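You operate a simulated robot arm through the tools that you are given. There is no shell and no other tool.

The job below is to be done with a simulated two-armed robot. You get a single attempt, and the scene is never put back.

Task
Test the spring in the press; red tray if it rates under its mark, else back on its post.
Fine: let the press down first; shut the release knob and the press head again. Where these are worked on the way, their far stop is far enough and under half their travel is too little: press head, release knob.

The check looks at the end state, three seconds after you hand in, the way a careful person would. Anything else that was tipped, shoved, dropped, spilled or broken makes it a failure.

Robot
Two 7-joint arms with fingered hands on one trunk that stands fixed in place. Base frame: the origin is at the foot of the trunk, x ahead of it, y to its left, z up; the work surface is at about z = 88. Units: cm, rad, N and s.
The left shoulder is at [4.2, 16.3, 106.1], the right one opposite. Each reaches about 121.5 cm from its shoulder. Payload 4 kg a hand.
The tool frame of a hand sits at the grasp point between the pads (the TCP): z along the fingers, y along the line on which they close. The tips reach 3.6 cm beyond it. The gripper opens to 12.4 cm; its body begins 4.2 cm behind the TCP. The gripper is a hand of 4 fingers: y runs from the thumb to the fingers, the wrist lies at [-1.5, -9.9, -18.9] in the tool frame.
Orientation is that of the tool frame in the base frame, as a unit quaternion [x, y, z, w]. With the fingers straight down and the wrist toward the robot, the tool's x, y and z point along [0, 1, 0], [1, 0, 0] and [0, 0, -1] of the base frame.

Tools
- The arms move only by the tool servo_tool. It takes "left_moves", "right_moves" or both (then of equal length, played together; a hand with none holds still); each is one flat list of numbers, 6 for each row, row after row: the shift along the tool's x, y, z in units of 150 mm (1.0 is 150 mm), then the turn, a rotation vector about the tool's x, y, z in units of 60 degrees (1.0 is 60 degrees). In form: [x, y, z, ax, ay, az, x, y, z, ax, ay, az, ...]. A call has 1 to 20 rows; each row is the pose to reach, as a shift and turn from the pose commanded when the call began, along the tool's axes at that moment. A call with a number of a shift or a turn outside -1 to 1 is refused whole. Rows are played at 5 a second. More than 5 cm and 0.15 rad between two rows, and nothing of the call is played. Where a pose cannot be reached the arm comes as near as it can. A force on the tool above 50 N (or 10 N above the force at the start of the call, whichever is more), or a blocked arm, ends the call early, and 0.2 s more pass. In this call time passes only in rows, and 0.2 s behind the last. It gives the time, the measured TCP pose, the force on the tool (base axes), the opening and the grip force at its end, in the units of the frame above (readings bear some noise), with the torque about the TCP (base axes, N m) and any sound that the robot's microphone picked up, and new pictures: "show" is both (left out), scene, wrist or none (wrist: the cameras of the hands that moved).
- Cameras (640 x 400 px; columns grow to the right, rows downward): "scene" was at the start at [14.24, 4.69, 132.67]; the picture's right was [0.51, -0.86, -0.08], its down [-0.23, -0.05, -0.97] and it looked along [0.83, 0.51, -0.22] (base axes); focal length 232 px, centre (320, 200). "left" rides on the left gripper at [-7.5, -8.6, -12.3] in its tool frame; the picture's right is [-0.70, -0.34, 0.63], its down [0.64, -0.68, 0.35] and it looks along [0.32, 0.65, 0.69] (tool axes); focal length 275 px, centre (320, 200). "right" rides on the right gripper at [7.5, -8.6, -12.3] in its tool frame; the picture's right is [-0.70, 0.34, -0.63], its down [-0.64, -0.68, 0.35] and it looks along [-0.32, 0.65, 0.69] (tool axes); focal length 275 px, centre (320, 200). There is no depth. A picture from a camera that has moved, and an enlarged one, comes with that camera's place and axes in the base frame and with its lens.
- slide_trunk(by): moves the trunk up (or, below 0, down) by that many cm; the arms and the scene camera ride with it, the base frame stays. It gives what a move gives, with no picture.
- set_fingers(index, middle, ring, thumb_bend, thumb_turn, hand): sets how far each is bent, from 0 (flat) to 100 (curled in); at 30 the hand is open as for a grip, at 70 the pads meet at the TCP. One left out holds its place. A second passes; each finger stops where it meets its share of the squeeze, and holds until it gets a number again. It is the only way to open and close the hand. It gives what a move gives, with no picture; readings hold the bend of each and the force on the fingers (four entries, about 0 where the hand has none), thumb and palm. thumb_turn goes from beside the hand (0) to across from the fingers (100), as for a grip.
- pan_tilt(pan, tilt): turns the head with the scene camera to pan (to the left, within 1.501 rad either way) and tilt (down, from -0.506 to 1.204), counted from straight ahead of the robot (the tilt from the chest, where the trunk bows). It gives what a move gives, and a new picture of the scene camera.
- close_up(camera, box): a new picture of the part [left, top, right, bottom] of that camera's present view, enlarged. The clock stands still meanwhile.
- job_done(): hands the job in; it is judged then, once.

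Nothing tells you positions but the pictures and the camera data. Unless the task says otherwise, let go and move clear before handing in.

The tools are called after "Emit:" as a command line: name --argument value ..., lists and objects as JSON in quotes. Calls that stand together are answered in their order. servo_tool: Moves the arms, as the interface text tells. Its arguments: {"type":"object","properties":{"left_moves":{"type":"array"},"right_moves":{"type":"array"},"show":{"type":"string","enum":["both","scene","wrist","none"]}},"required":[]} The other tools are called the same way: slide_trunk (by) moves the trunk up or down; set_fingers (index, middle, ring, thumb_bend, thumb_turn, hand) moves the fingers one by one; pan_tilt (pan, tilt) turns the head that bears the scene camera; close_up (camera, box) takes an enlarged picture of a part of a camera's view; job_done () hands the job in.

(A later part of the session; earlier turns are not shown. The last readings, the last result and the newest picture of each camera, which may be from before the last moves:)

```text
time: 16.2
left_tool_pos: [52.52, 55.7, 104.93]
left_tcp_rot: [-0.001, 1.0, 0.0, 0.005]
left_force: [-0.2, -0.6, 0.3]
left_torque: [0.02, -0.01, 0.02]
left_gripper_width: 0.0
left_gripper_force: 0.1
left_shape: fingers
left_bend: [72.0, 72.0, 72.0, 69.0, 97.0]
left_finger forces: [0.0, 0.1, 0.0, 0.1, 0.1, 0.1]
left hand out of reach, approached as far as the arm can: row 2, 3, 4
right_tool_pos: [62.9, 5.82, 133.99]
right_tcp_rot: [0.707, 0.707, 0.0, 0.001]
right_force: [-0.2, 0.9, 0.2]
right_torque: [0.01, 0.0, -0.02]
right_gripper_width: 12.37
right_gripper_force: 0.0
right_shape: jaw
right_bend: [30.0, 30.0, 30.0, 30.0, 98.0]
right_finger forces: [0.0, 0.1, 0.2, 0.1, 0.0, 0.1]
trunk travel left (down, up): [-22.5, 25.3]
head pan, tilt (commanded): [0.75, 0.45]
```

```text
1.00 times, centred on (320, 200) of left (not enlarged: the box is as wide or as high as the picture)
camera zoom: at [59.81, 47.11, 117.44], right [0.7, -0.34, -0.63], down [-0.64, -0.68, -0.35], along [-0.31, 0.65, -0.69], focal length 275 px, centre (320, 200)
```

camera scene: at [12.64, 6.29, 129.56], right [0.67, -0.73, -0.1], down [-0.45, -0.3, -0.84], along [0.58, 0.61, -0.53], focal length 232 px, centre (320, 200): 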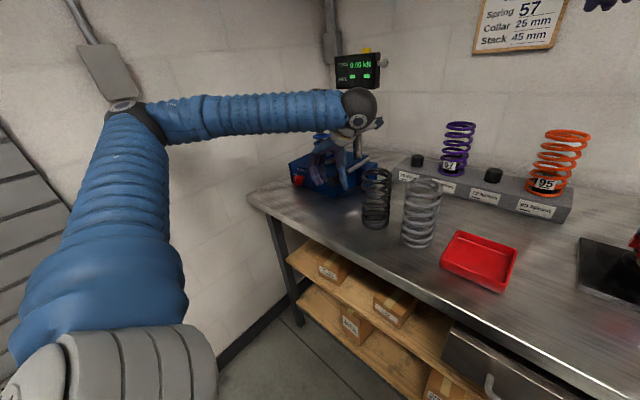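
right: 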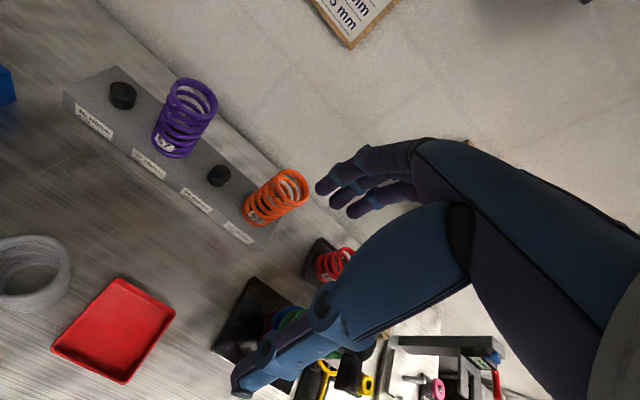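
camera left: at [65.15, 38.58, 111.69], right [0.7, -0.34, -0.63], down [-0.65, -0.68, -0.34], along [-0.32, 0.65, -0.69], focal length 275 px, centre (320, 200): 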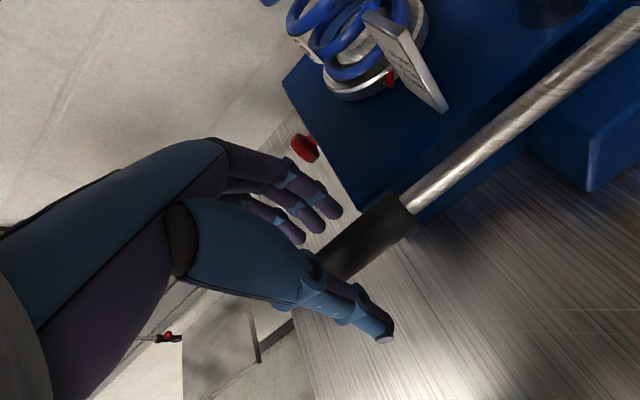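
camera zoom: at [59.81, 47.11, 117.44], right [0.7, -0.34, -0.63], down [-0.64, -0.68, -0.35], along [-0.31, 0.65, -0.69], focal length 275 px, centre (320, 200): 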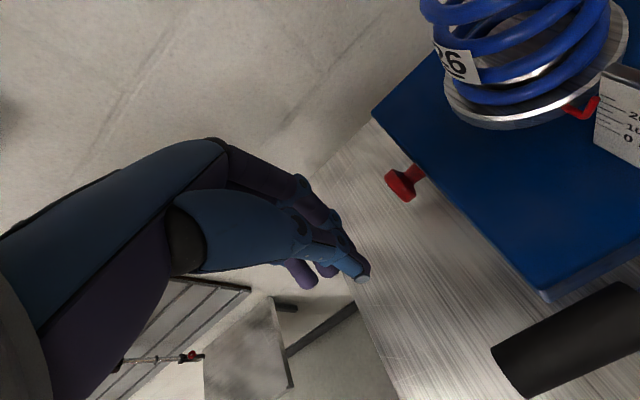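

The pointer sits just past 20 mm, consistent with 21 N/mm, so the spring is weak and goes to the red tray. Next is the release knob at about [57.5, 64, 93]: I'll pitch the left hand forward so it points at the knob from the front, wrist on the right.

Emit:
servo_tool --left_moves '[0, 0, -0.02, 0, -0.125, 0, 0, 0, -0.04, 0, -0.25, 0, 0, 0, -0.06, 0, -0.375, 0, 0, 0, -0.08, 0, -0.5, 0, 0, 0, -0.1, 0, -0.625, 0, 0, 0, -0.12, 0, -0.75, 0, 0, 0, -0.14, 0, -0.875, 0, 0, 0, -0.16, 0, -1.0, 0]' --show "both"

```text
time: 18.0
left_tool_pos: [52.62, 55.51, 107.43]
left_tcp_rot: [0.0, 0.863, 0.001, 0.505]
left_force: [-0.1, 0.4, -0.3]
left_torque: [-0.01, -0.03, -0.05]
left_gripper_width: 0.0
left_gripper_force: 0.1
left_shape: fingers
left_bend: [72.0, 72.0, 72.0, 69.0, 97.0]
left_finger forces: [0.0, 0.0, 0.1, 0.1, 0.0, 0.0]
right_tool_pos: [62.9, 5.76, 133.95]
right_tcp_rot: [0.707, 0.707, 0.0, 0.0]
right_force: [-0.1, 0.2, -0.1]
right_torque: [0.0, 0.01, -0.03]
right_gripper_width: 12.38
right_gripper_force: 0.1
right_shape: jaw
right_bend: [30.0, 30.0, 30.0, 30.0, 98.0]
right_finger forces: [0.1, 0.0, 0.0, 0.1, 0.0, 0.0]
trunk travel left (down, up): [-22.5, 25.3]
head pan, tilt (commanded): [0.75, 0.45]
camera scene: at [12.54, 6.22, 129.59], right [0.67, -0.73, -0.1], down [-0.45, -0.3, -0.84], along [0.58, 0.61, -0.53], focal length 232 px, centre (320, 200)
camera left: at [45.47, 46.87, 120.1], right [0.89, -0.34, 0.3], down [-0.01, -0.68, -0.73], along [0.45, 0.65, -0.61], focal length 275 px, centre (320, 200)
```

scene: 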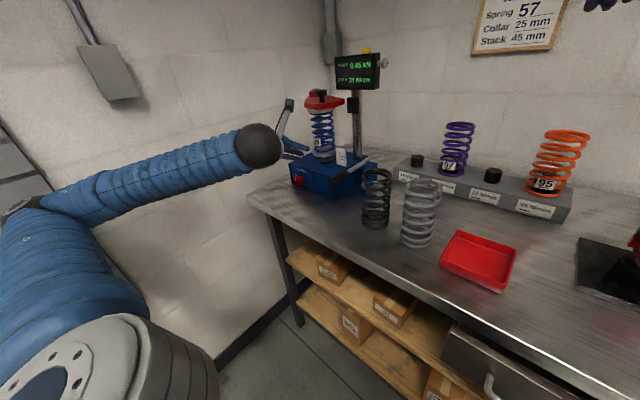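
left: 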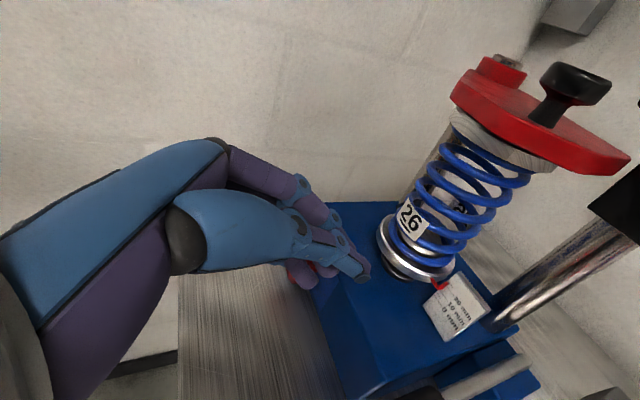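

That worked and the wrist now trails behind the hand. I'll finish the pitch to horizontal and move toward a spot in front of the knob.

Emit:
servo_tool --left_moves '[0.108, 0.108, -0.008, 0, -0.125, 0, 0.216, 0.216, -0.016, 0, -0.25, 0, 0.324, 0.324, -0.024, 0, -0.375, 0, 0.431, 0.433, -0.033, 0, -0.5, 0]' --show "none"

Emit:
set_fingers --hand "left" --index 42 --middle 42 --ring 100 --thumb_bend 42

Emit:
close_up --camera "scene" --box '[180, 50, 400, 210]'

Emit:
close_up --camera "left" --box '[0, 0, 640, 400]'

```text
time: 19.0
left_tool_pos: [49.07, 62.13, 101.83]
left_tcp_rot: [0.001, 0.703, 0.0, 0.711]
left_force: [0.8, 0.2, 0.3]
left_torque: [0.01, 0.05, 0.0]
left_gripper_width: 0.01
left_gripper_force: 0.0
left_shape: fingers
left_bend: [72.0, 72.0, 72.0, 69.0, 97.0]
left_finger forces: [0.0, 0.0, 0.0, 0.0, 0.0, 0.0]
left hand out of reach, approached as far as the arm can: row 1, 2, 3
right_tool_pos: [62.77, 5.87, 133.93]
right_tcp_rot: [0.707, 0.707, -0.001, 0.0]
right_force: [-0.5, 0.8, -1.1]
right_torque: [-0.03, -0.02, 0.0]
right_gripper_width: 12.39
right_gripper_force: 0.1
right_shape: jaw
right_bend: [30.0, 30.0, 30.0, 30.0, 98.0]
right_finger forces: [0.0, 0.0, 0.1, 0.1, 0.0, 0.0]
trunk travel left (down, up): [-22.5, 25.3]
head pan, tilt (commanded): [0.75, 0.45]
```

```text
time: 20.0
left_tool_pos: [49.14, 62.06, 101.84]
left_tcp_rot: [0.0, 0.704, 0.001, 0.71]
left_force: [0.1, -0.3, 0.6]
left_torque: [0.02, 0.01, 0.01]
left_gripper_width: 8.66
left_gripper_force: 0.2
left_shape: fingers
left_bend: [42.0, 42.0, 100.0, 42.0, 97.0]
left_finger forces: [0.0, 0.0, 0.0, 0.0, 0.0, 0.1]
right_tool_pos: [62.94, 5.71, 133.83]
right_tcp_rot: [0.707, 0.707, -0.001, -0.001]
right_force: [0.1, 0.3, 0.8]
right_torque: [0.0, 0.0, 0.0]
right_gripper_width: 12.37
right_gripper_force: 0.0
right_shape: jaw
right_bend: [30.0, 30.0, 30.0, 30.0, 98.0]
right_finger forces: [0.1, 0.1, 0.0, 0.0, 0.0, 0.0]
trunk travel left (down, up): [-22.5, 25.3]
head pan, tilt (commanded): [0.75, 0.45]
```

```text
2.50 times, centred on (290, 130) of scene
camera zoom: at [12.58, 6.21, 129.58], right [0.67, -0.73, -0.1], down [-0.45, -0.3, -0.84], along [0.58, 0.61, -0.53], focal length 581 px, centre (395, 375)
```

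zoom: 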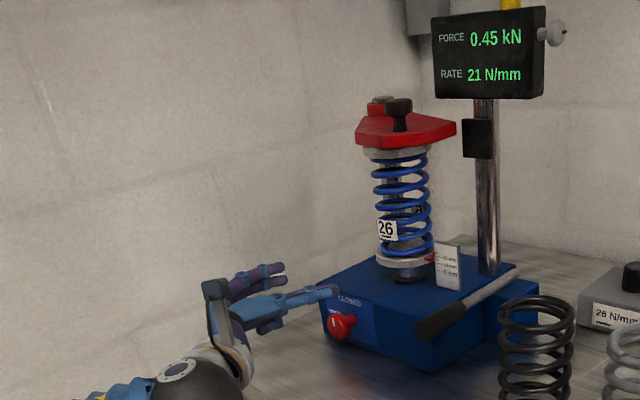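

```text
1.00 times, centred on (320, 200) of left (not enlarged: the box is as wide or as high as the picture)
camera zoom: at [36.64, 53.43, 109.35], right [0.63, -0.34, 0.7], down [0.35, -0.68, -0.64], along [0.69, 0.65, -0.31], focal length 275 px, centre (320, 200)
```

zoom: 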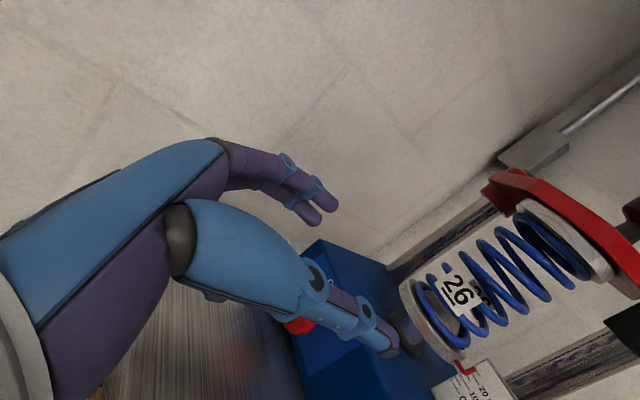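

The hand points forward at [49, 62, 101.8], thumb to the right, index and middle to the left, ring curled. I'll take a closer look at its shape against the knob.

Emit:
close_up --camera "scene" --box '[240, 135, 330, 195]'

```text
6.67 times, centred on (285, 165) of scene
camera zoom: at [12.58, 6.21, 129.58], right [0.67, -0.73, -0.1], down [-0.45, -0.3, -0.84], along [0.58, 0.61, -0.53], focal length 1548 px, centre (553, 433)
```

zoom: 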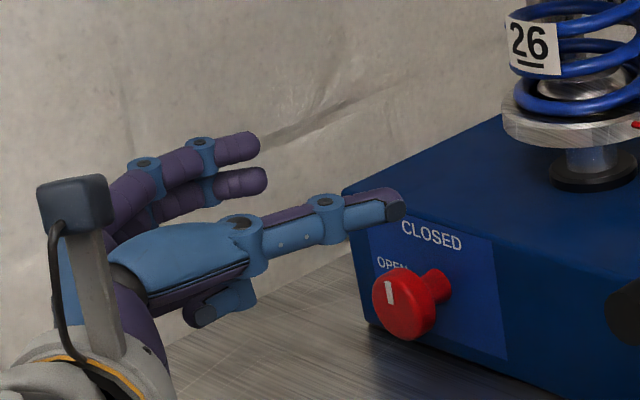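

The thumb is level with the TCP, with index just above and middle about level. I'll lower to knob height, lined up in front of it.

Emit:
servo_tool --left_moves '[0.15, 0.032, 0, 0, 0, 0, 0.3, 0.064, 0, 0, 0, 0, 0.45, 0.095, 0, 0, 0, 0, 0.587, 0.127, 0, 0, 0, 0]' --show "none"

Emit:
close_up --camera "scene" --box '[240, 135, 330, 195]'

Emit:
close_up --camera "left" --box '[0, 0, 640, 400]'

```text
time: 21.0
left_tool_pos: [49.17, 63.91, 93.08]
left_tcp_rot: [0.0, 0.704, 0.002, 0.71]
left_force: [-0.5, 0.5, 0.4]
left_torque: [-0.01, -0.01, -0.03]
left_gripper_width: 8.69
left_gripper_force: 0.1
left_shape: fingers
left_bend: [42.0, 42.0, 100.0, 42.0, 97.0]
left_finger forces: [0.0, 0.0, 0.0, 0.0, 0.0, 0.0]
right_tool_pos: [62.92, 5.92, 133.94]
right_tcp_rot: [0.707, 0.707, -0.001, -0.001]
right_force: [0.1, -0.2, -0.6]
right_torque: [0.01, 0.01, -0.02]
right_gripper_width: 12.36
right_gripper_force: 0.1
right_shape: jaw
right_bend: [30.0, 30.0, 30.0, 30.0, 98.0]
right_finger forces: [0.1, 0.0, 0.1, 0.1, 0.0, 0.0]
trunk travel left (down, up): [-22.5, 25.3]
head pan, tilt (commanded): [0.75, 0.45]
```

```text
6.67 times, centred on (285, 165) of scene
camera zoom: at [12.57, 6.24, 129.58], right [0.67, -0.73, -0.1], down [-0.45, -0.3, -0.84], along [0.58, 0.61, -0.53], focal length 1548 px, centre (553, 433)
```

zoom: 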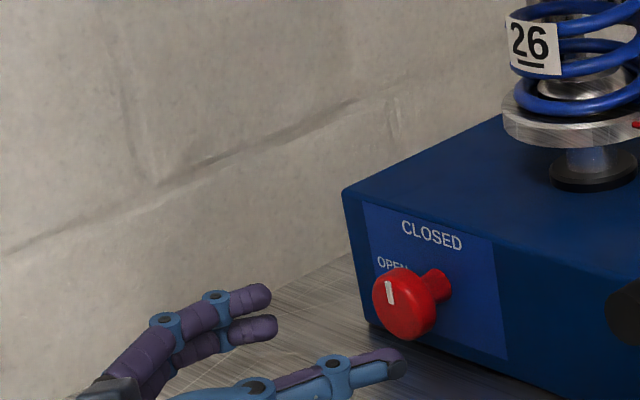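

```text
1.00 times, centred on (320, 200) of left (not enlarged: the box is as wide or as high as the picture)
camera zoom: at [36.63, 55.37, 100.63], right [0.63, -0.34, 0.7], down [0.35, -0.68, -0.64], along [0.69, 0.65, -0.31], focal length 275 px, centre (320, 200)
```

zoom: 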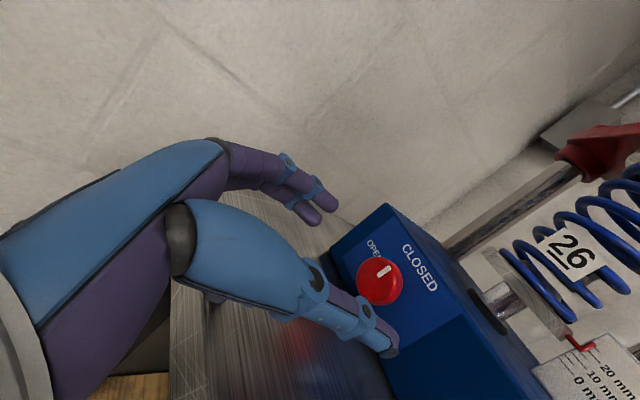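

From this view the knob centre is about [57, 63.4, 93.2], and OPEN is a quarter turn to the left. I'll advance so the pads are either side of the knob head.

Emit:
servo_tool --left_moves '[0, -0.011, 0.15, 0, 0, 0, 0, -0.022, 0.3, 0, 0, 0, 0, -0.033, 0.44, 0, 0, 0]' --show "none"

Emit:
close_up --camera "scene" --box '[255, 145, 345, 205]'

Emit:
close_up --camera "left" --box '[160, 100, 480, 300]'

```text
time: 21.8
left_tool_pos: [55.36, 63.76, 93.29]
left_tcp_rot: [0.001, 0.706, 0.001, 0.708]
left_force: [-0.6, -0.8, 0.2]
left_torque: [-0.03, 0.0, -0.03]
left_gripper_width: 8.7
left_gripper_force: 0.1
left_shape: fingers
left_bend: [42.0, 42.0, 100.0, 42.0, 97.0]
left_finger forces: [0.0, 0.0, 0.0, 0.0, 0.0, 0.0]
left hand out of reach, approached as far as the arm can: row 3
right_tool_pos: [63.03, 5.77, 133.87]
right_tcp_rot: [0.707, 0.707, -0.001, 0.0]
right_force: [0.4, 0.1, 0.4]
right_torque: [0.01, 0.02, 0.0]
right_gripper_width: 12.38
right_gripper_force: 0.0
right_shape: jaw
right_bend: [30.0, 30.0, 30.0, 30.0, 98.0]
right_finger forces: [0.1, 0.0, 0.0, 0.0, 0.0, 0.1]
trunk travel left (down, up): [-22.5, 25.3]
head pan, tilt (commanded): [0.75, 0.45]
```

```text
6.67 times, centred on (300, 175) of scene
camera zoom: at [12.59, 6.23, 129.57], right [0.67, -0.73, -0.1], down [-0.45, -0.3, -0.84], along [0.58, 0.61, -0.53], focal length 1548 px, centre (453, 367)
```

zoom: 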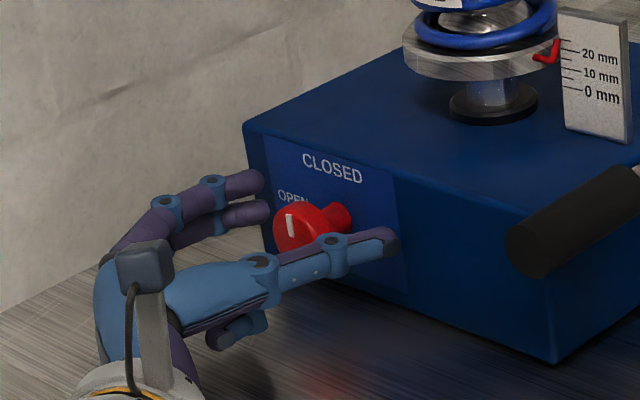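

```text
2.00 times, centred on (320, 200) of left
camera zoom: at [42.91, 55.18, 100.86], right [0.63, -0.34, 0.7], down [0.35, -0.68, -0.64], along [0.69, 0.65, -0.31], focal length 551 px, centre (320, 200)
```

zoom: 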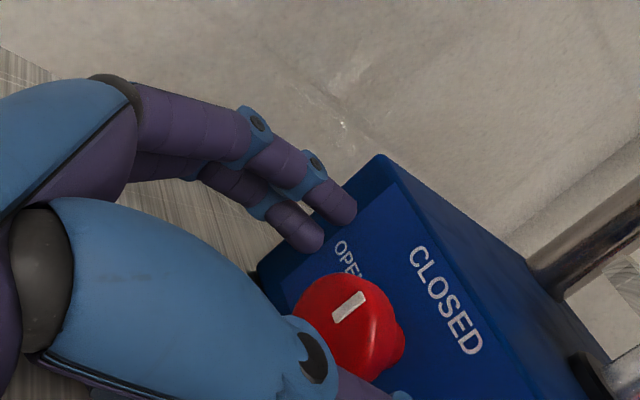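

The pads are on both sides of the knob. I'll close index, middle and thumb on it.

Emit:
set_fingers --hand "left" --index 72 --middle 72 --thumb_bend 72

Emit:
close_up --camera "scene" --box '[255, 145, 345, 205]'

Emit:
close_up --camera "left" --box '[160, 100, 480, 300]'

```text
time: 22.8
left_tool_pos: [55.45, 63.84, 93.28]
left_tcp_rot: [0.001, 0.705, 0.0, 0.709]
left_force: [8.7, 6.7, 7.0]
left_torque: [0.14, -0.17, 0.08]
left_gripper_width: 1.91
left_gripper_force: 18.1
left_shape: fingers
left_bend: [64.0, 63.0, 100.0, 66.0, 96.0]
left_finger forces: [10.6, 13.0, 0.0, 0.0, 12.7, 0.1]
right_tool_pos: [62.94, 5.81, 133.95]
right_tcp_rot: [0.707, 0.707, -0.001, -0.001]
right_force: [0.6, -1.1, -0.1]
right_torque: [0.02, -0.01, 0.01]
right_gripper_width: 12.36
right_gripper_force: 0.1
right_shape: jaw
right_bend: [30.0, 30.0, 30.0, 30.0, 98.0]
right_finger forces: [0.1, 0.0, 0.0, 0.0, 0.0, 0.0]
trunk travel left (down, up): [-22.5, 25.3]
head pan, tilt (commanded): [0.75, 0.45]
```

```text
6.67 times, centred on (300, 175) of scene
camera zoom: at [12.62, 6.24, 129.58], right [0.67, -0.73, -0.1], down [-0.45, -0.3, -0.84], along [0.58, 0.61, -0.53], focal length 1548 px, centre (453, 367)
```

zoom: 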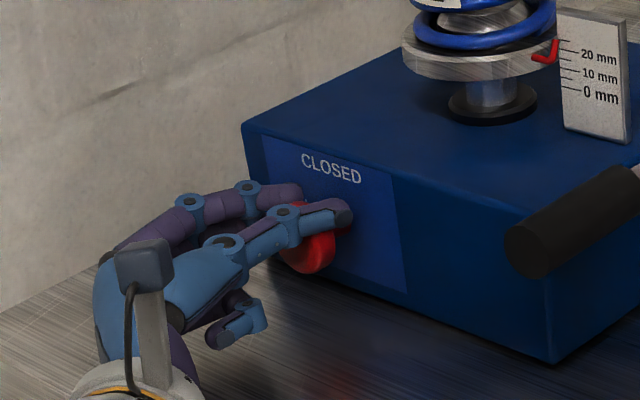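

```text
2.00 times, centred on (320, 200) of left
camera zoom: at [42.95, 55.18, 100.91], right [0.63, -0.34, 0.7], down [0.35, -0.68, -0.64], along [0.69, 0.65, -0.31], focal length 551 px, centre (320, 200)
```

zoom: 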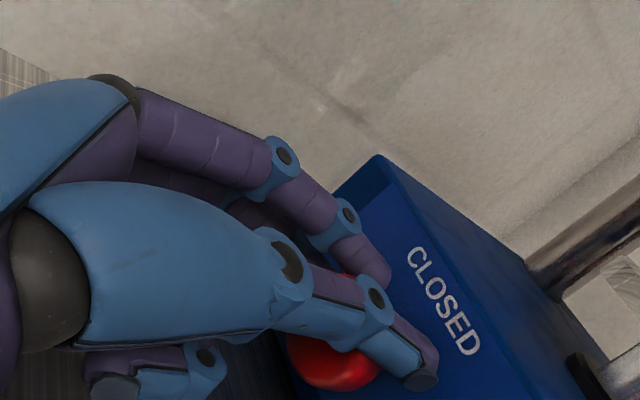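

The thumb rides on the upper part of the knob, so the hand is slightly high. I'll loosen, drop about 0.9 cm, and grip again.

Emit:
set_fingers --hand "left" --index 48 --middle 48 --thumb_bend 48

Emit:
servo_tool --left_moves '[0.03, -0.015, 0, 0, 0, 0, 0.06, -0.03, 0.0, 0, 0, 0]' --show "none"

Emit:
close_up --camera "left" --box '[160, 100, 480, 300]'

Emit:
close_up --camera "scene" --box '[255, 145, 345, 205]'

```text
time: 23.8
left_tool_pos: [55.34, 63.75, 93.35]
left_tcp_rot: [0.001, 0.706, 0.0, 0.709]
left_force: [-0.7, -0.7, 0.0]
left_torque: [0.01, 0.03, -0.03]
left_gripper_width: 6.8
left_gripper_force: 0.0
left_shape: fingers
left_bend: [48.0, 48.0, 100.0, 48.0, 97.0]
left_finger forces: [0.1, 0.1, 0.1, 0.0, 0.0, 0.0]
right_tool_pos: [63.06, 5.69, 133.76]
right_tcp_rot: [0.707, 0.707, -0.001, -0.001]
right_force: [0.6, -0.2, -0.8]
right_torque: [0.03, 0.0, 0.01]
right_gripper_width: 12.37
right_gripper_force: 0.0
right_shape: jaw
right_bend: [30.0, 30.0, 30.0, 30.0, 98.0]
right_finger forces: [0.1, 0.1, 0.0, 0.0, 0.0, 0.1]
trunk travel left (down, up): [-22.5, 25.3]
head pan, tilt (commanded): [0.75, 0.45]
```

```text
time: 24.4
left_tool_pos: [54.88, 63.62, 93.03]
left_tcp_rot: [0.001, 0.705, 0.0, 0.709]
left_force: [1.2, 0.0, 0.0]
left_torque: [0.03, 0.02, 0.01]
left_gripper_width: 6.81
left_gripper_force: 0.1
left_shape: fingers
left_bend: [48.0, 48.0, 100.0, 48.0, 97.0]
left_finger forces: [0.0, 0.1, 0.1, 0.0, 0.1, 0.0]
left hand out of reach, approached as far as the arm can: row 1, 2
right_tool_pos: [62.85, 5.69, 133.95]
right_tcp_rot: [0.707, 0.707, -0.001, -0.001]
right_force: [-0.2, 0.1, 0.0]
right_torque: [0.02, 0.03, 0.01]
right_gripper_width: 12.35
right_gripper_force: 0.0
right_shape: jaw
right_bend: [30.0, 30.0, 30.0, 30.0, 98.0]
right_finger forces: [0.1, 0.1, 0.1, 0.0, 0.1, 0.1]
trunk travel left (down, up): [-22.5, 25.3]
head pan, tilt (commanded): [0.75, 0.45]
```

```text
2.00 times, centred on (320, 200) of left
camera zoom: at [42.47, 55.05, 100.54], right [0.63, -0.34, 0.7], down [0.35, -0.68, -0.64], along [0.69, 0.65, -0.31], focal length 551 px, centre (320, 200)
```

zoom: 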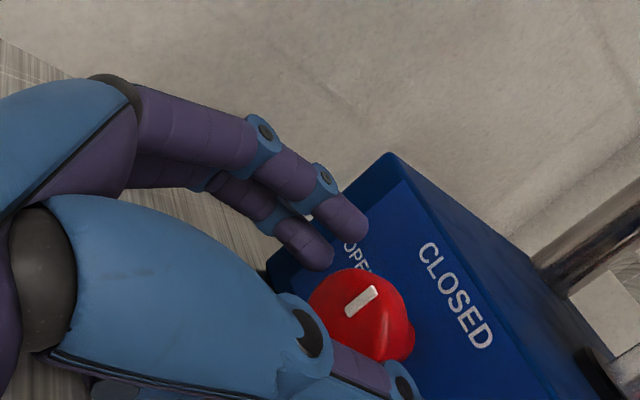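

```text
6.67 times, centred on (300, 175) of scene
camera zoom: at [12.57, 6.23, 129.58], right [0.67, -0.73, -0.1], down [-0.45, -0.3, -0.84], along [0.58, 0.61, -0.53], focal length 1548 px, centre (453, 367)
```

zoom: 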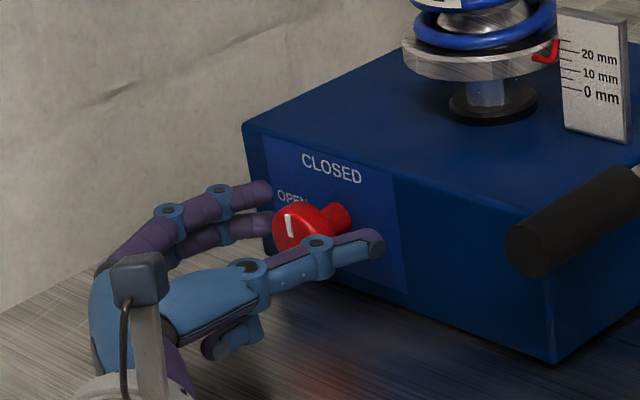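

The arm is near a joint limit in this pose. I'll back off and test whether the rolled orientation (wrist above) is reachable before gripping.

Emit:
servo_tool --left_moves '[-0.0, 0, -0.2, 0, 0, 0, -0.1, 0, -0.4, 0, 0, -0.06, -0.2, 0, -0.4, 0, 0, -0.18, -0.3, 0, -0.4, 0, 0, -0.3, -0.3, 0, -0.4, 0, 0, -0.42, -0.3, 0, -0.4, 0, 0, -0.54, -0.3, 0, -0.4, 0, 0, -0.66, -0.3, 0, -0.4, 0, 0, -0.78, -0.3, 0, -0.4, 0, 0, -0.9]' --show "both"

```text
time: 26.4
left_tool_pos: [48.94, 63.49, 97.54]
left_tcp_rot: [-0.321, 0.627, -0.321, 0.633]
left_force: [0.6, -0.8, 0.7]
left_torque: [0.02, -0.01, 0.0]
left_gripper_width: 6.82
left_gripper_force: 0.0
left_shape: fingers
left_bend: [48.0, 48.0, 100.0, 48.0, 97.0]
left_finger forces: [0.0, 0.0, 0.1, 0.0, 0.0, 0.0]
right_tool_pos: [62.96, 5.74, 133.92]
right_tcp_rot: [0.707, 0.707, 0.0, -0.001]
right_force: [0.5, -0.1, -0.4]
right_torque: [-0.01, -0.02, -0.01]
right_gripper_width: 12.39
right_gripper_force: 0.1
right_shape: jaw
right_bend: [30.0, 30.0, 30.0, 30.0, 98.0]
right_finger forces: [0.0, 0.0, 0.0, 0.0, 0.0, 0.1]
trunk travel left (down, up): [-22.5, 25.3]
head pan, tilt (commanded): [0.75, 0.45]
camera scene: at [12.59, 6.24, 129.57], right [0.67, -0.73, -0.1], down [-0.45, -0.3, -0.84], along [0.58, 0.61, -0.53], focal length 232 px, centre (320, 200)
camera left: at [36.38, 64.54, 108.81], right [0.63, 0.37, 0.69], down [0.35, -0.92, 0.18], along [0.7, 0.13, -0.71], focal length 275 px, centre (320, 200)
```

scene: 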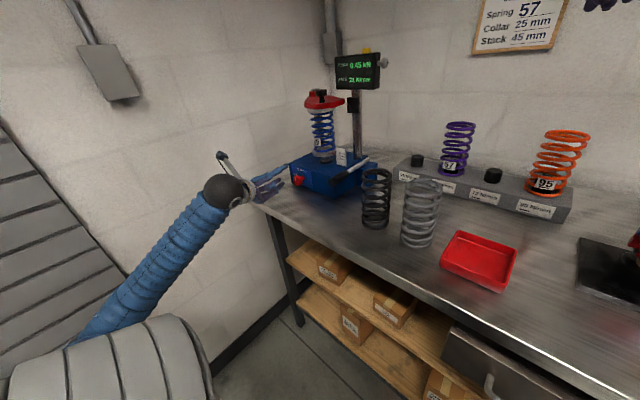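
left: 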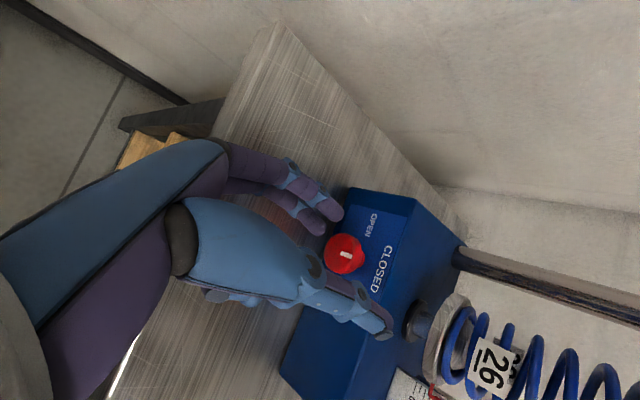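

Rolled 54° with no limit problem. I'll check how much farther it can roll.

Emit:
servo_tool --left_moves '[0, 0, 0, 0, 0, -0.13, 0, 0, 0, 0, 0, -0.26, 0, 0, 0, 0, 0, -0.39, 0, 0, 0, 0, 0, -0.52, 0, 0, 0, 0, 0, -0.65, 0, 0, 0, 0, 0, -0.78, 0, 0, 0, 0, 0, -0.9]' --show "both"

```text
time: 27.8
left_tool_pos: [44.0, 69.93, 91.48]
left_tcp_rot: [0.513, -0.467, 0.55, -0.465]
left_force: [-26.8, -12.6, 33.8]
left_torque: [-0.65, 0.6, -0.32]
left_gripper_width: 3.73
left_gripper_force: 22.3
left_shape: fingers
left_bend: [68.0, 72.0, 100.0, 48.0, 97.0]
left_finger forces: [20.2, 24.0, 0.0, 0.0, 0.0, 0.0]
left hand out of reach, approached as far as the arm can: row 2, 3, 4, 5, 6, 7
right_tool_pos: [62.59, 5.67, 134.1]
right_tcp_rot: [0.707, 0.708, 0.001, 0.001]
right_force: [0.9, -0.1, -1.3]
right_torque: [-0.02, 0.0, -0.03]
right_gripper_width: 12.35
right_gripper_force: 0.0
right_shape: jaw
right_bend: [30.0, 30.0, 30.0, 30.0, 98.0]
right_finger forces: [0.0, 0.0, 0.0, 0.1, 0.0, 0.0]
trunk travel left (down, up): [-22.5, 25.3]
head pan, tilt (commanded): [0.75, 0.45]
stopped in row 7 (left hand): the force on the tool passed its limit at 56 N (the readings are from after the stop); the commanded pose is now the measured one
camera scene: at [12.23, 6.0, 129.64], right [0.67, -0.73, -0.1], down [-0.45, -0.3, -0.84], along [0.58, 0.62, -0.53], focal length 232 px, centre (320, 200)
camera left: at [31.5, 79.09, 98.65], right [0.65, 0.71, 0.27], down [0.3, -0.56, 0.77], along [0.7, -0.42, -0.57], focal length 275 px, centre (320, 200)
```

scene: 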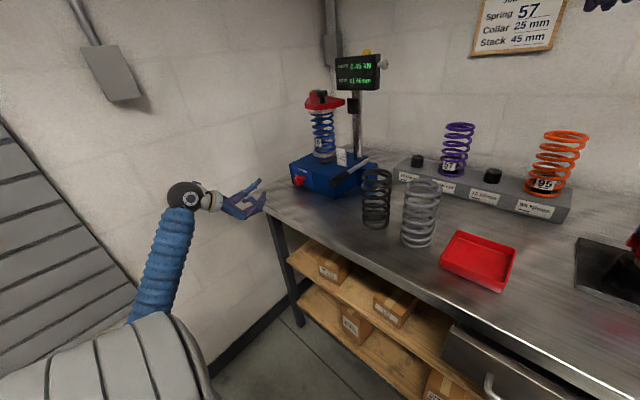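
left: 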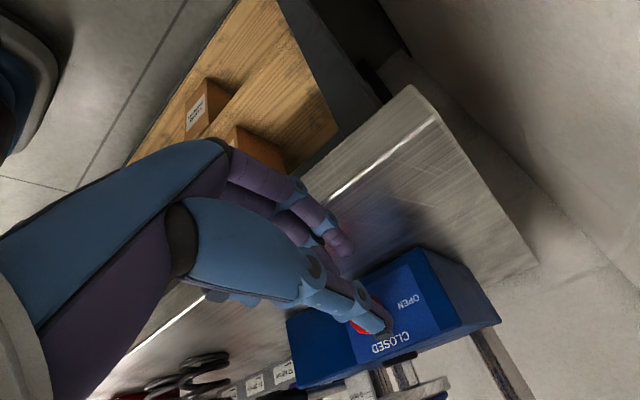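

The reach ran out and the hand drifted down until the fingers touched the bench. I'll lift straight up and not push the roll past about 55° at that spot.

Emit:
servo_tool --left_moves '[0, -0.12, -0.05, 0, 0, 0.0, 0, -0.25, -0.1, 0, 0, 0.0, 0, -0.35, -0.1, 0, 0, 0]' --show "both"

```text
time: 28.6
left_tool_pos: [41.94, 72.23, 94.7]
left_tcp_rot: [0.515, -0.468, 0.551, -0.461]
left_force: [0.0, 0.1, 0.7]
left_torque: [-0.02, 0.02, 0.01]
left_gripper_width: 6.83
left_gripper_force: 0.1
left_shape: fingers
left_bend: [48.0, 48.0, 100.0, 48.0, 97.0]
left_finger forces: [0.1, 0.0, 0.1, 0.1, 0.0, 0.0]
left hand out of reach, approached as far as the arm can: row 2, 3
right_tool_pos: [62.93, 5.74, 133.91]
right_tcp_rot: [0.708, 0.707, -0.001, 0.0]
right_force: [0.2, 0.5, 1.0]
right_torque: [-0.01, 0.01, -0.01]
right_gripper_width: 12.37
right_gripper_force: 0.1
right_shape: jaw
right_bend: [30.0, 30.0, 30.0, 30.0, 98.0]
right_finger forces: [0.0, 0.1, 0.0, 0.0, 0.1, 0.0]
trunk travel left (down, up): [-22.5, 25.3]
head pan, tilt (commanded): [0.75, 0.45]
camera scene: at [12.58, 6.2, 129.56], right [0.67, -0.73, -0.1], down [-0.45, -0.3, -0.84], along [0.58, 0.61, -0.53], focal length 232 px, centre (320, 200)
camera left: at [29.74, 81.36, 101.97], right [0.66, 0.71, 0.26], down [0.3, -0.56, 0.77], along [0.69, -0.43, -0.58], focal length 275 px, centre (320, 200)
```

scene: 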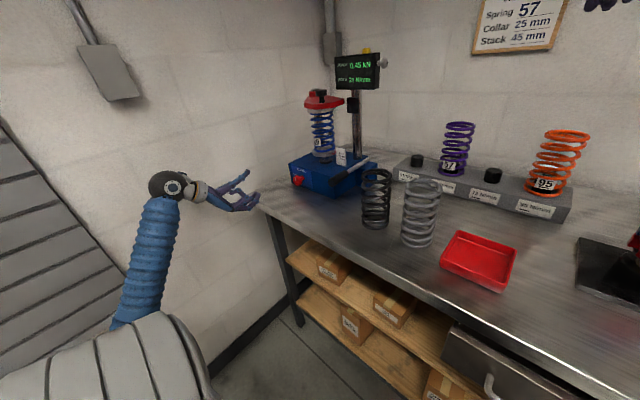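
left: 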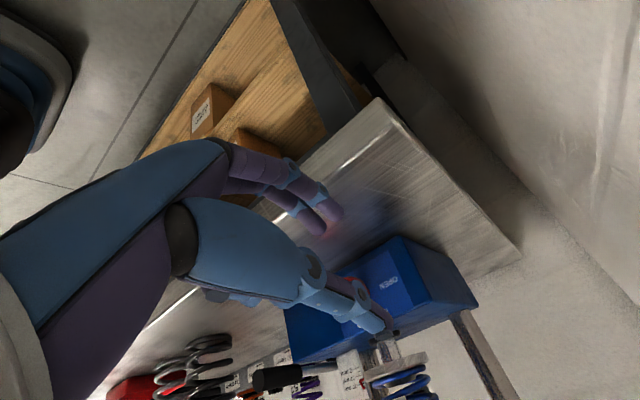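

I'll roll back partway and return to the spot in front of the knob.

Emit:
servo_tool --left_moves '[0.03, -0.03, 0.0, 0, 0, 0.12, 0.06, -0.06, 0.02, 0, 0, 0.24, 0.15, -0.09, 0.08, 0, 0, 0.36, 0.26, -0.131, 0.16, 0, 0, 0.48, 0.37, -0.131, 0.26, 0, 0, 0.6, 0.48, -0.131, 0.35, 0, 0, 0.72, 0.587, -0.131, 0.433, 0, 0, 0.75]' --show "both"

```text
time: 30.2
left_tool_pos: [48.08, 63.64, 98.33]
left_tcp_rot: [-0.3, 0.629, -0.331, 0.637]
left_force: [-0.1, -0.4, -0.4]
left_torque: [-0.05, 0.05, -0.02]
left_gripper_width: 6.82
left_gripper_force: 0.0
left_shape: fingers
left_bend: [48.0, 48.0, 100.0, 48.0, 97.0]
left_finger forces: [0.1, 0.0, 0.0, 0.0, 0.0, 0.0]
right_tool_pos: [63.06, 5.77, 133.86]
right_tcp_rot: [0.707, 0.707, -0.001, -0.001]
right_force: [-0.5, -0.5, 0.4]
right_torque: [0.02, 0.04, 0.0]
right_gripper_width: 12.35
right_gripper_force: 0.1
right_shape: jaw
right_bend: [30.0, 30.0, 30.0, 30.0, 98.0]
right_finger forces: [0.0, 0.0, 0.1, 0.0, 0.0, 0.0]
trunk travel left (down, up): [-22.5, 25.3]
head pan, tilt (commanded): [0.75, 0.45]
camera scene: at [12.61, 6.23, 129.57], right [0.67, -0.73, -0.1], down [-0.45, -0.3, -0.84], along [0.58, 0.61, -0.53], focal length 232 px, centre (320, 200)
camera left: at [35.39, 64.87, 109.43], right [0.62, 0.33, 0.71], down [0.31, -0.94, 0.17], along [0.72, 0.12, -0.69], focal length 275 px, centre (320, 200)
```

scene: 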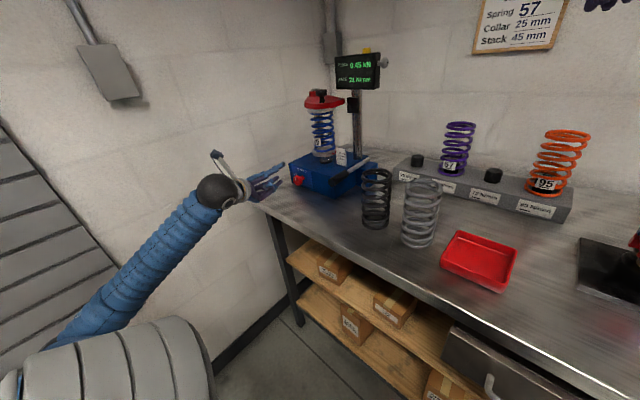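
left: 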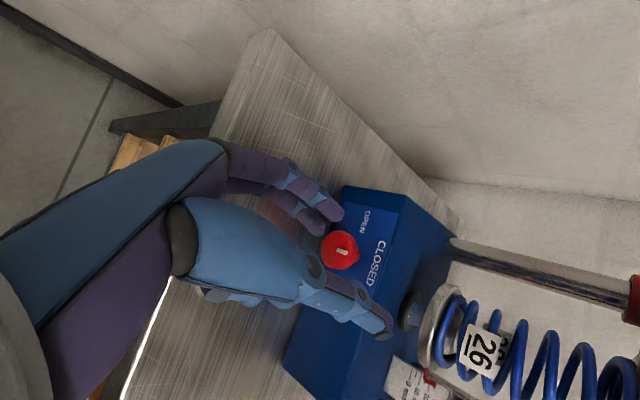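

Good pose again. I'll drop to knob height at x≈52, just short of the knob, to test this height before gripping.

Emit:
servo_tool --left_moves '[0.075, 0.095, 0.084, 0, 0, 0.0, 0.15, 0.19, 0.167, 0, 0, 0.0, 0.223, 0.284, 0.251, 0, 0, 0]' --show "none"

Emit:
close_up --camera "left" --box '[160, 100, 480, 300]'

Emit:
close_up --camera "scene" --box '[255, 145, 345, 205]'

```text
time: 31.0
left_tool_pos: [51.54, 63.01, 93.79]
left_tcp_rot: [-0.296, 0.627, -0.33, 0.641]
left_force: [-8.8, 3.7, 36.3]
left_torque: [1.46, 0.96, 0.31]
left_gripper_width: 6.82
left_gripper_force: 18.2
left_shape: fingers
left_bend: [48.0, 55.0, 100.0, 48.0, 97.0]
left_finger forces: [0.1, 35.9, 0.1, 0.1, 0.0, 0.0]
right_tool_pos: [62.54, 5.62, 134.17]
right_tcp_rot: [0.707, 0.707, 0.001, 0.0]
right_force: [0.4, -0.3, -0.3]
right_torque: [0.01, 0.0, 0.01]
right_gripper_width: 12.36
right_gripper_force: 0.0
right_shape: jaw
right_bend: [30.0, 30.0, 30.0, 30.0, 98.0]
right_finger forces: [0.1, 0.0, 0.1, 0.1, 0.0, 0.0]
trunk travel left (down, up): [-22.5, 25.3]
head pan, tilt (commanded): [0.75, 0.45]
```

```text
2.00 times, centred on (320, 200) of left
camera zoom: at [38.72, 64.25, 104.86], right [0.62, 0.33, 0.72], down [0.31, -0.94, 0.16], along [0.72, 0.12, -0.68], focal length 551 px, centre (320, 200)
```

zoom: 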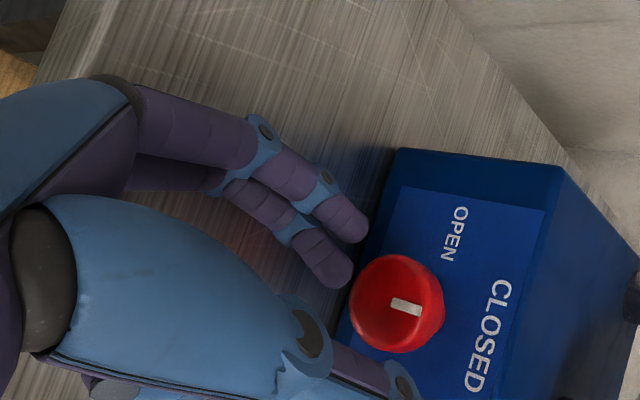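

```text
6.67 times, centred on (300, 175) of scene
camera zoom: at [12.22, 6.0, 129.71], right [0.67, -0.73, -0.1], down [-0.45, -0.3, -0.84], along [0.59, 0.62, -0.53], focal length 1548 px, centre (453, 367)
```

zoom: 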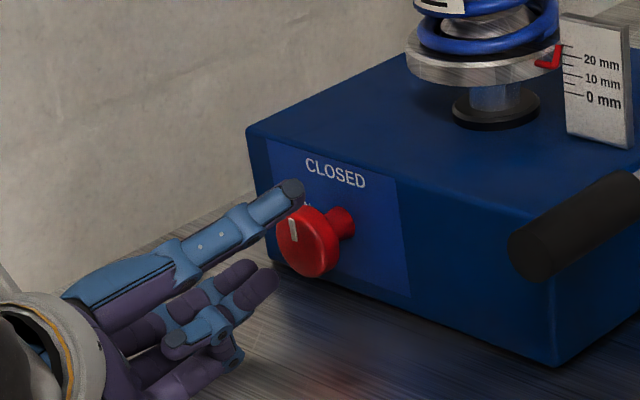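

The middle finger touches the bench when open at this roll, so I should grip with the wrist at the right (fingers beside the knob) and then roll. I'll lift and roll back.

Emit:
servo_tool --left_moves '[-0.08, -0.1, 0.0, 0, 0, 0.0, -0.162, -0.211, -0.1, 0, 0, 0.12, -0.162, -0.211, -0.2, 0, 0, 0.24, -0.162, -0.211, -0.2, 0, 0, 0.36, -0.162, -0.211, -0.2, 0, 0, 0.48, -0.162, -0.211, -0.2, 0, 0, 0.6, -0.162, -0.211, -0.2, 0, 0, 0.72, -0.162, -0.211, -0.2, 0, 0, 0.8]' --show "none"

Emit:
close_up --camera "left" --box '[0, 0, 640, 400]'

```text
time: 32.8
left_tool_pos: [48.98, 63.48, 96.89]
left_tcp_rot: [-0.017, 0.695, -0.044, 0.717]
left_force: [-0.7, 0.6, 0.1]
left_torque: [0.01, -0.02, -0.02]
left_gripper_width: 6.85
left_gripper_force: 0.1
left_shape: fingers
left_bend: [48.0, 48.0, 100.0, 48.0, 97.0]
left_finger forces: [0.0, 0.0, 0.1, 0.0, 0.0, 0.0]
right_tool_pos: [62.88, 5.73, 133.81]
right_tcp_rot: [0.708, 0.706, 0.0, 0.0]
right_force: [0.4, 0.6, -0.1]
right_torque: [0.02, -0.02, 0.0]
right_gripper_width: 12.37
right_gripper_force: 0.2
right_shape: jaw
right_bend: [30.0, 30.0, 30.0, 30.0, 98.0]
right_finger forces: [0.0, 0.1, 0.0, 0.0, 0.0, 0.0]
trunk travel left (down, up): [-22.5, 25.3]
head pan, tilt (commanded): [0.75, 0.45]
```

```text
1.00 times, centred on (320, 200) of left (not enlarged: the box is as wide or as high as the picture)
camera zoom: at [35.95, 56.03, 104.87], right [0.6, -0.3, 0.74], down [0.34, -0.75, -0.57], along [0.72, 0.6, -0.35], focal length 275 px, centre (320, 200)
```

zoom: 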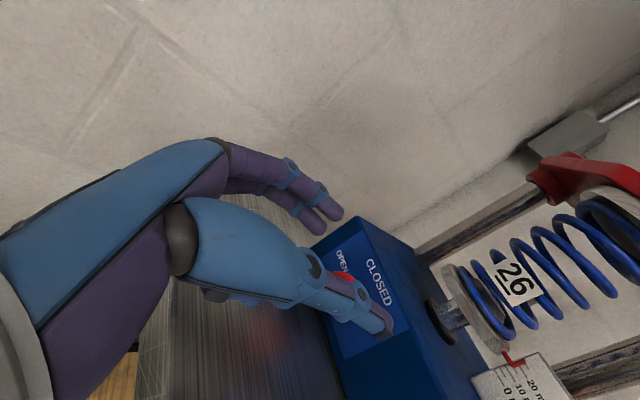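

Now at roll about −5°. I'll lower to z≈92.6 and slide forward around the knob.

Emit:
servo_tool --left_moves '[0.15, 0.015, 0.045, 0, 0, 0, 0.288, 0.028, 0.09, 0, 0, 0, 0.292, 0.035, 0.25, 0, 0, 0, 0.297, 0.047, 0.403, 0, 0, 0]' --show "none"

Emit:
close_up --camera "left" --box '[160, 100, 480, 300]'

Emit:
close_up --camera "scene" --box '[255, 145, 345, 205]'

```text
time: 33.8
left_tool_pos: [54.85, 63.53, 92.63]
left_tcp_rot: [-0.018, 0.696, -0.045, 0.716]
left_force: [0.2, 0.2, -0.6]
left_torque: [0.03, -0.03, -0.01]
left_gripper_width: 6.84
left_gripper_force: 0.1
left_shape: fingers
left_bend: [48.0, 48.0, 100.0, 48.0, 97.0]
left_finger forces: [0.1, 0.0, 0.0, 0.0, 0.0, 0.0]
right_tool_pos: [62.95, 5.82, 133.89]
right_tcp_rot: [0.707, 0.707, -0.001, 0.0]
right_force: [-0.5, 0.2, -0.8]
right_torque: [0.0, -0.02, -0.01]
right_gripper_width: 12.37
right_gripper_force: 0.0
right_shape: jaw
right_bend: [30.0, 30.0, 30.0, 30.0, 98.0]
right_finger forces: [0.0, 0.0, 0.0, 0.0, 0.0, 0.1]
trunk travel left (down, up): [-22.5, 25.3]
head pan, tilt (commanded): [0.75, 0.45]
```

```text
2.00 times, centred on (320, 200) of left
camera zoom: at [41.98, 56.08, 100.59], right [0.6, -0.3, 0.74], down [0.33, -0.75, -0.57], along [0.72, 0.59, -0.35], focal length 551 px, centre (320, 200)
```

zoom: 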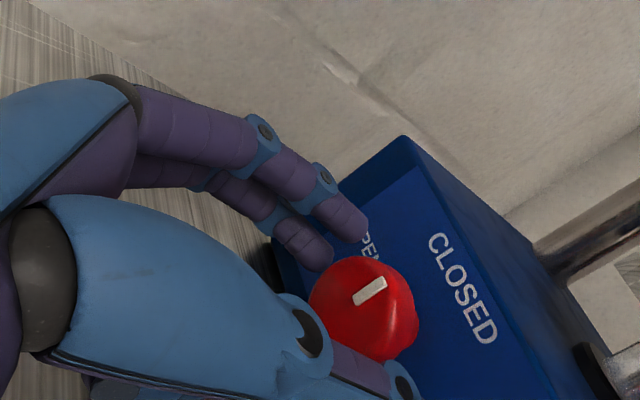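

```text
6.67 times, centred on (300, 175) of scene
camera zoom: at [12.58, 6.24, 129.58], right [0.67, -0.73, -0.1], down [-0.45, -0.3, -0.84], along [0.58, 0.61, -0.53], focal length 1548 px, centre (453, 367)
```

zoom: 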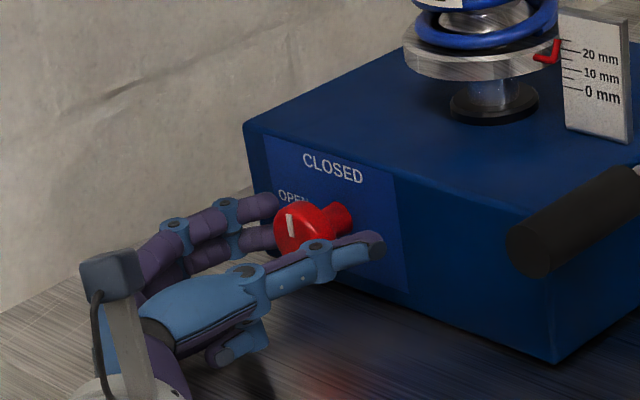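

Reached without hitting limits; the knob sits between the pads. Closing again.

Emit:
set_fingers --hand "left" --index 75 --middle 75 --thumb_bend 75

Emit:
close_up --camera "left" --box '[160, 100, 480, 300]'

Emit:
close_up --camera "scene" --box '[255, 145, 345, 205]'

```text
time: 34.8
left_tool_pos: [54.9, 63.51, 92.47]
left_tcp_rot: [-0.018, 0.697, -0.044, 0.716]
left_force: [-1.7, 10.0, -2.4]
left_torque: [0.0, 0.07, 0.39]
left_gripper_width: 2.96
left_gripper_force: 21.7
left_shape: fingers
left_bend: [59.0, 59.0, 100.0, 65.0, 96.0]
left_finger forces: [12.4, 12.8, 0.0, 0.0, 17.1, 0.0]
right_tool_pos: [63.02, 5.68, 133.85]
right_tcp_rot: [0.707, 0.707, 0.0, 0.0]
right_force: [0.7, 0.7, 0.4]
right_torque: [0.0, 0.03, 0.0]
right_gripper_width: 12.39
right_gripper_force: 0.1
right_shape: jaw
right_bend: [30.0, 30.0, 30.0, 30.0, 98.0]
right_finger forces: [0.1, 0.1, 0.0, 0.1, 0.0, 0.0]
trunk travel left (down, up): [-22.5, 25.3]
head pan, tilt (commanded): [0.75, 0.45]
```

```text
2.00 times, centred on (320, 200) of left
camera zoom: at [41.99, 56.15, 100.57], right [0.6, -0.3, 0.74], down [0.33, -0.75, -0.57], along [0.72, 0.59, -0.35], focal length 551 px, centre (320, 200)
```

zoom: 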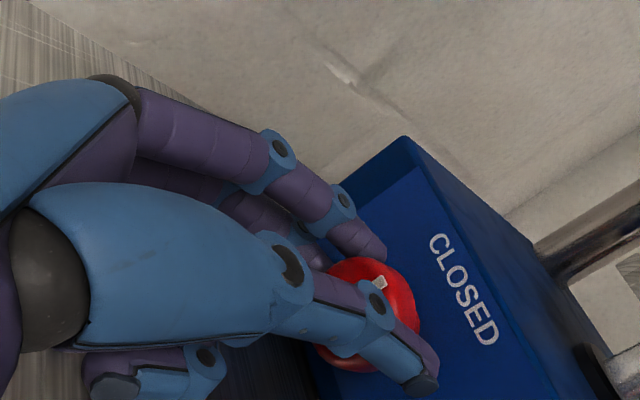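

```text
6.67 times, centred on (300, 175) of scene
camera zoom: at [12.57, 6.31, 129.57], right [0.67, -0.73, -0.1], down [-0.45, -0.3, -0.84], along [0.58, 0.61, -0.53], focal length 1548 px, centre (453, 367)
```

zoom: 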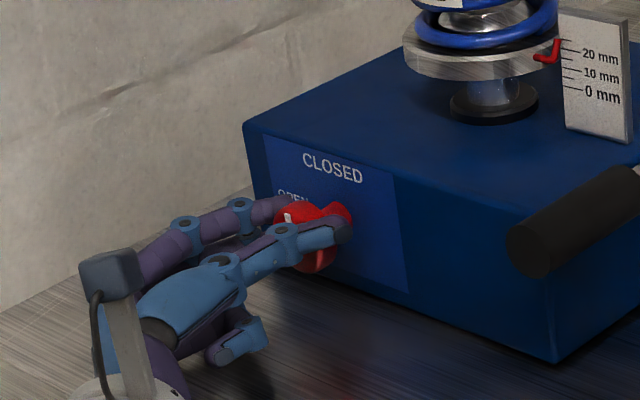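

A firm, centred grip (≈3 cm). Now I'll roll the hand counter-clockwise about the knob axis by about 50° toward OPEN.

Emit:
servo_tool --left_moves '[0, -0.005, 0, 0, 0, -0.108, -0.001, -0.0105, 0, 0, 0, -0.217, -0.003, -0.0156, 0, 0, 0, -0.325, -0.005, -0.0205, 0, 0, 0, -0.433, -0.007, -0.025, 0, 0, 0, -0.542, -0.01, -0.029, 0, 0, 0, -0.65, -0.014, -0.033, 0, 0, 0, -0.758, -0.018, -0.037, 0, 0, 0, -0.867]' --show "none"

Emit:
close_up --camera "left" --box '[160, 100, 480, 300]'

Emit:
close_up --camera "scene" --box '[255, 135, 375, 205]'

```text
time: 35.9
left_tool_pos: [54.98, 63.39, 93.34]
left_tcp_rot: [-0.165, 0.674, -0.192, 0.694]
left_force: [-4.0, 14.0, 15.7]
left_torque: [0.61, 2.24, 0.2]
left_gripper_width: 2.47
left_gripper_force: 29.1
left_shape: fingers
left_bend: [58.0, 58.0, 100.0, 67.0, 97.0]
left_finger forces: [10.7, 12.3, 24.5, 0.0, 11.4, 0.4]
right_tool_pos: [62.83, 5.72, 133.87]
right_tcp_rot: [0.707, 0.707, 0.001, 0.0]
right_force: [0.2, 0.3, -0.7]
right_torque: [0.03, -0.03, 0.01]
right_gripper_width: 12.37
right_gripper_force: 0.0
right_shape: jaw
right_bend: [30.0, 30.0, 30.0, 30.0, 98.0]
right_finger forces: [0.0, 0.0, 0.0, 0.1, 0.0, 0.1]
trunk travel left (down, up): [-22.5, 25.3]
head pan, tilt (commanded): [0.75, 0.45]
stopped in row 5 (left hand): the force on the tool passed its limit at 53 N (the readings are from after the stop); the commanded pose is now the measured one
```

```text
2.00 times, centred on (320, 200) of left
camera zoom: at [42.05, 59.99, 103.67], right [0.6, 0.03, 0.8], down [0.33, -0.92, -0.22], along [0.73, 0.39, -0.56], focal length 551 px, centre (320, 200)
```

zoom: 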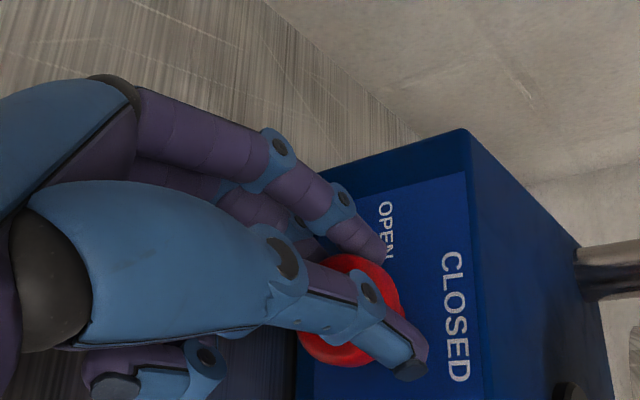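

```text
5.33 times, centred on (315, 170) of scene
camera zoom: at [12.51, 6.17, 129.57], right [0.67, -0.73, -0.1], down [-0.45, -0.3, -0.84], along [0.58, 0.61, -0.53], focal length 1239 px, centre (347, 360)
```

zoom: 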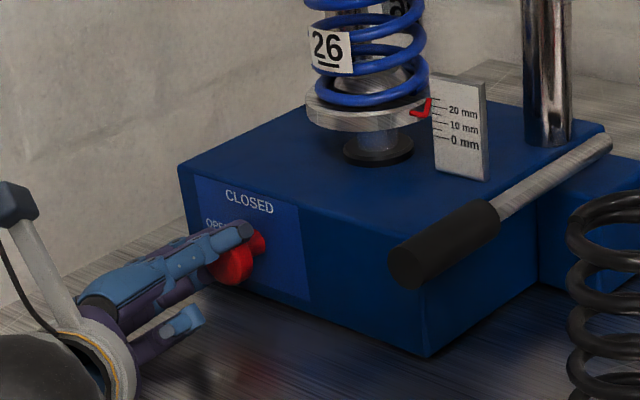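

The curled ring finger touched the bench after about 24° of roll, so a flat approach is too low. I'll release and come back with the hand pitched 45° downward so its body stays above the bench.

Emit:
set_fingers --hand "left" --index 46 --middle 46 --thumb_bend 46

Emit:
close_up --camera "left" --box '[160, 100, 480, 300]'

```text
time: 36.9
left_tool_pos: [54.99, 63.25, 93.4]
left_tcp_rot: [-0.163, 0.674, -0.193, 0.694]
left_force: [4.6, 4.1, 25.3]
left_torque: [0.64, 1.51, -0.37]
left_gripper_width: 7.45
left_gripper_force: 12.2
left_shape: fingers
left_bend: [46.0, 46.0, 100.0, 46.0, 97.0]
left_finger forces: [0.1, 0.0, 24.4, 0.0, 0.0, 0.3]
right_tool_pos: [62.87, 5.7, 134.02]
right_tcp_rot: [0.708, 0.706, 0.001, 0.0]
right_force: [-1.4, 0.7, 0.9]
right_torque: [-0.01, -0.02, 0.01]
right_gripper_width: 12.38
right_gripper_force: 0.0
right_shape: jaw
right_bend: [30.0, 30.0, 30.0, 30.0, 98.0]
right_finger forces: [0.0, 0.1, 0.0, 0.1, 0.0, 0.1]
trunk travel left (down, up): [-22.5, 25.3]
head pan, tilt (commanded): [0.75, 0.45]
```

```text
2.00 times, centred on (320, 200) of left
camera zoom: at [42.06, 59.85, 103.68], right [0.61, 0.03, 0.8], down [0.32, -0.92, -0.22], along [0.73, 0.39, -0.57], focal length 551 px, centre (320, 200)
```

zoom: 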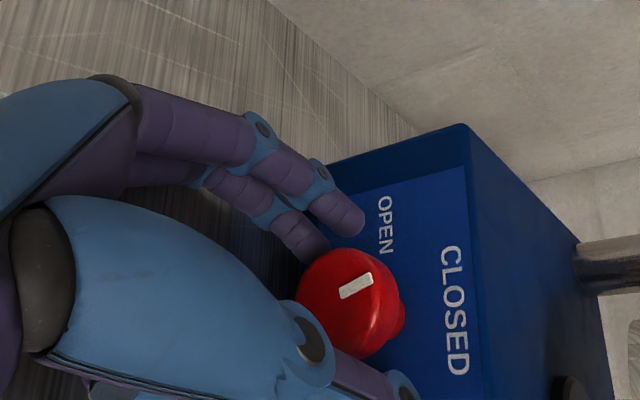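

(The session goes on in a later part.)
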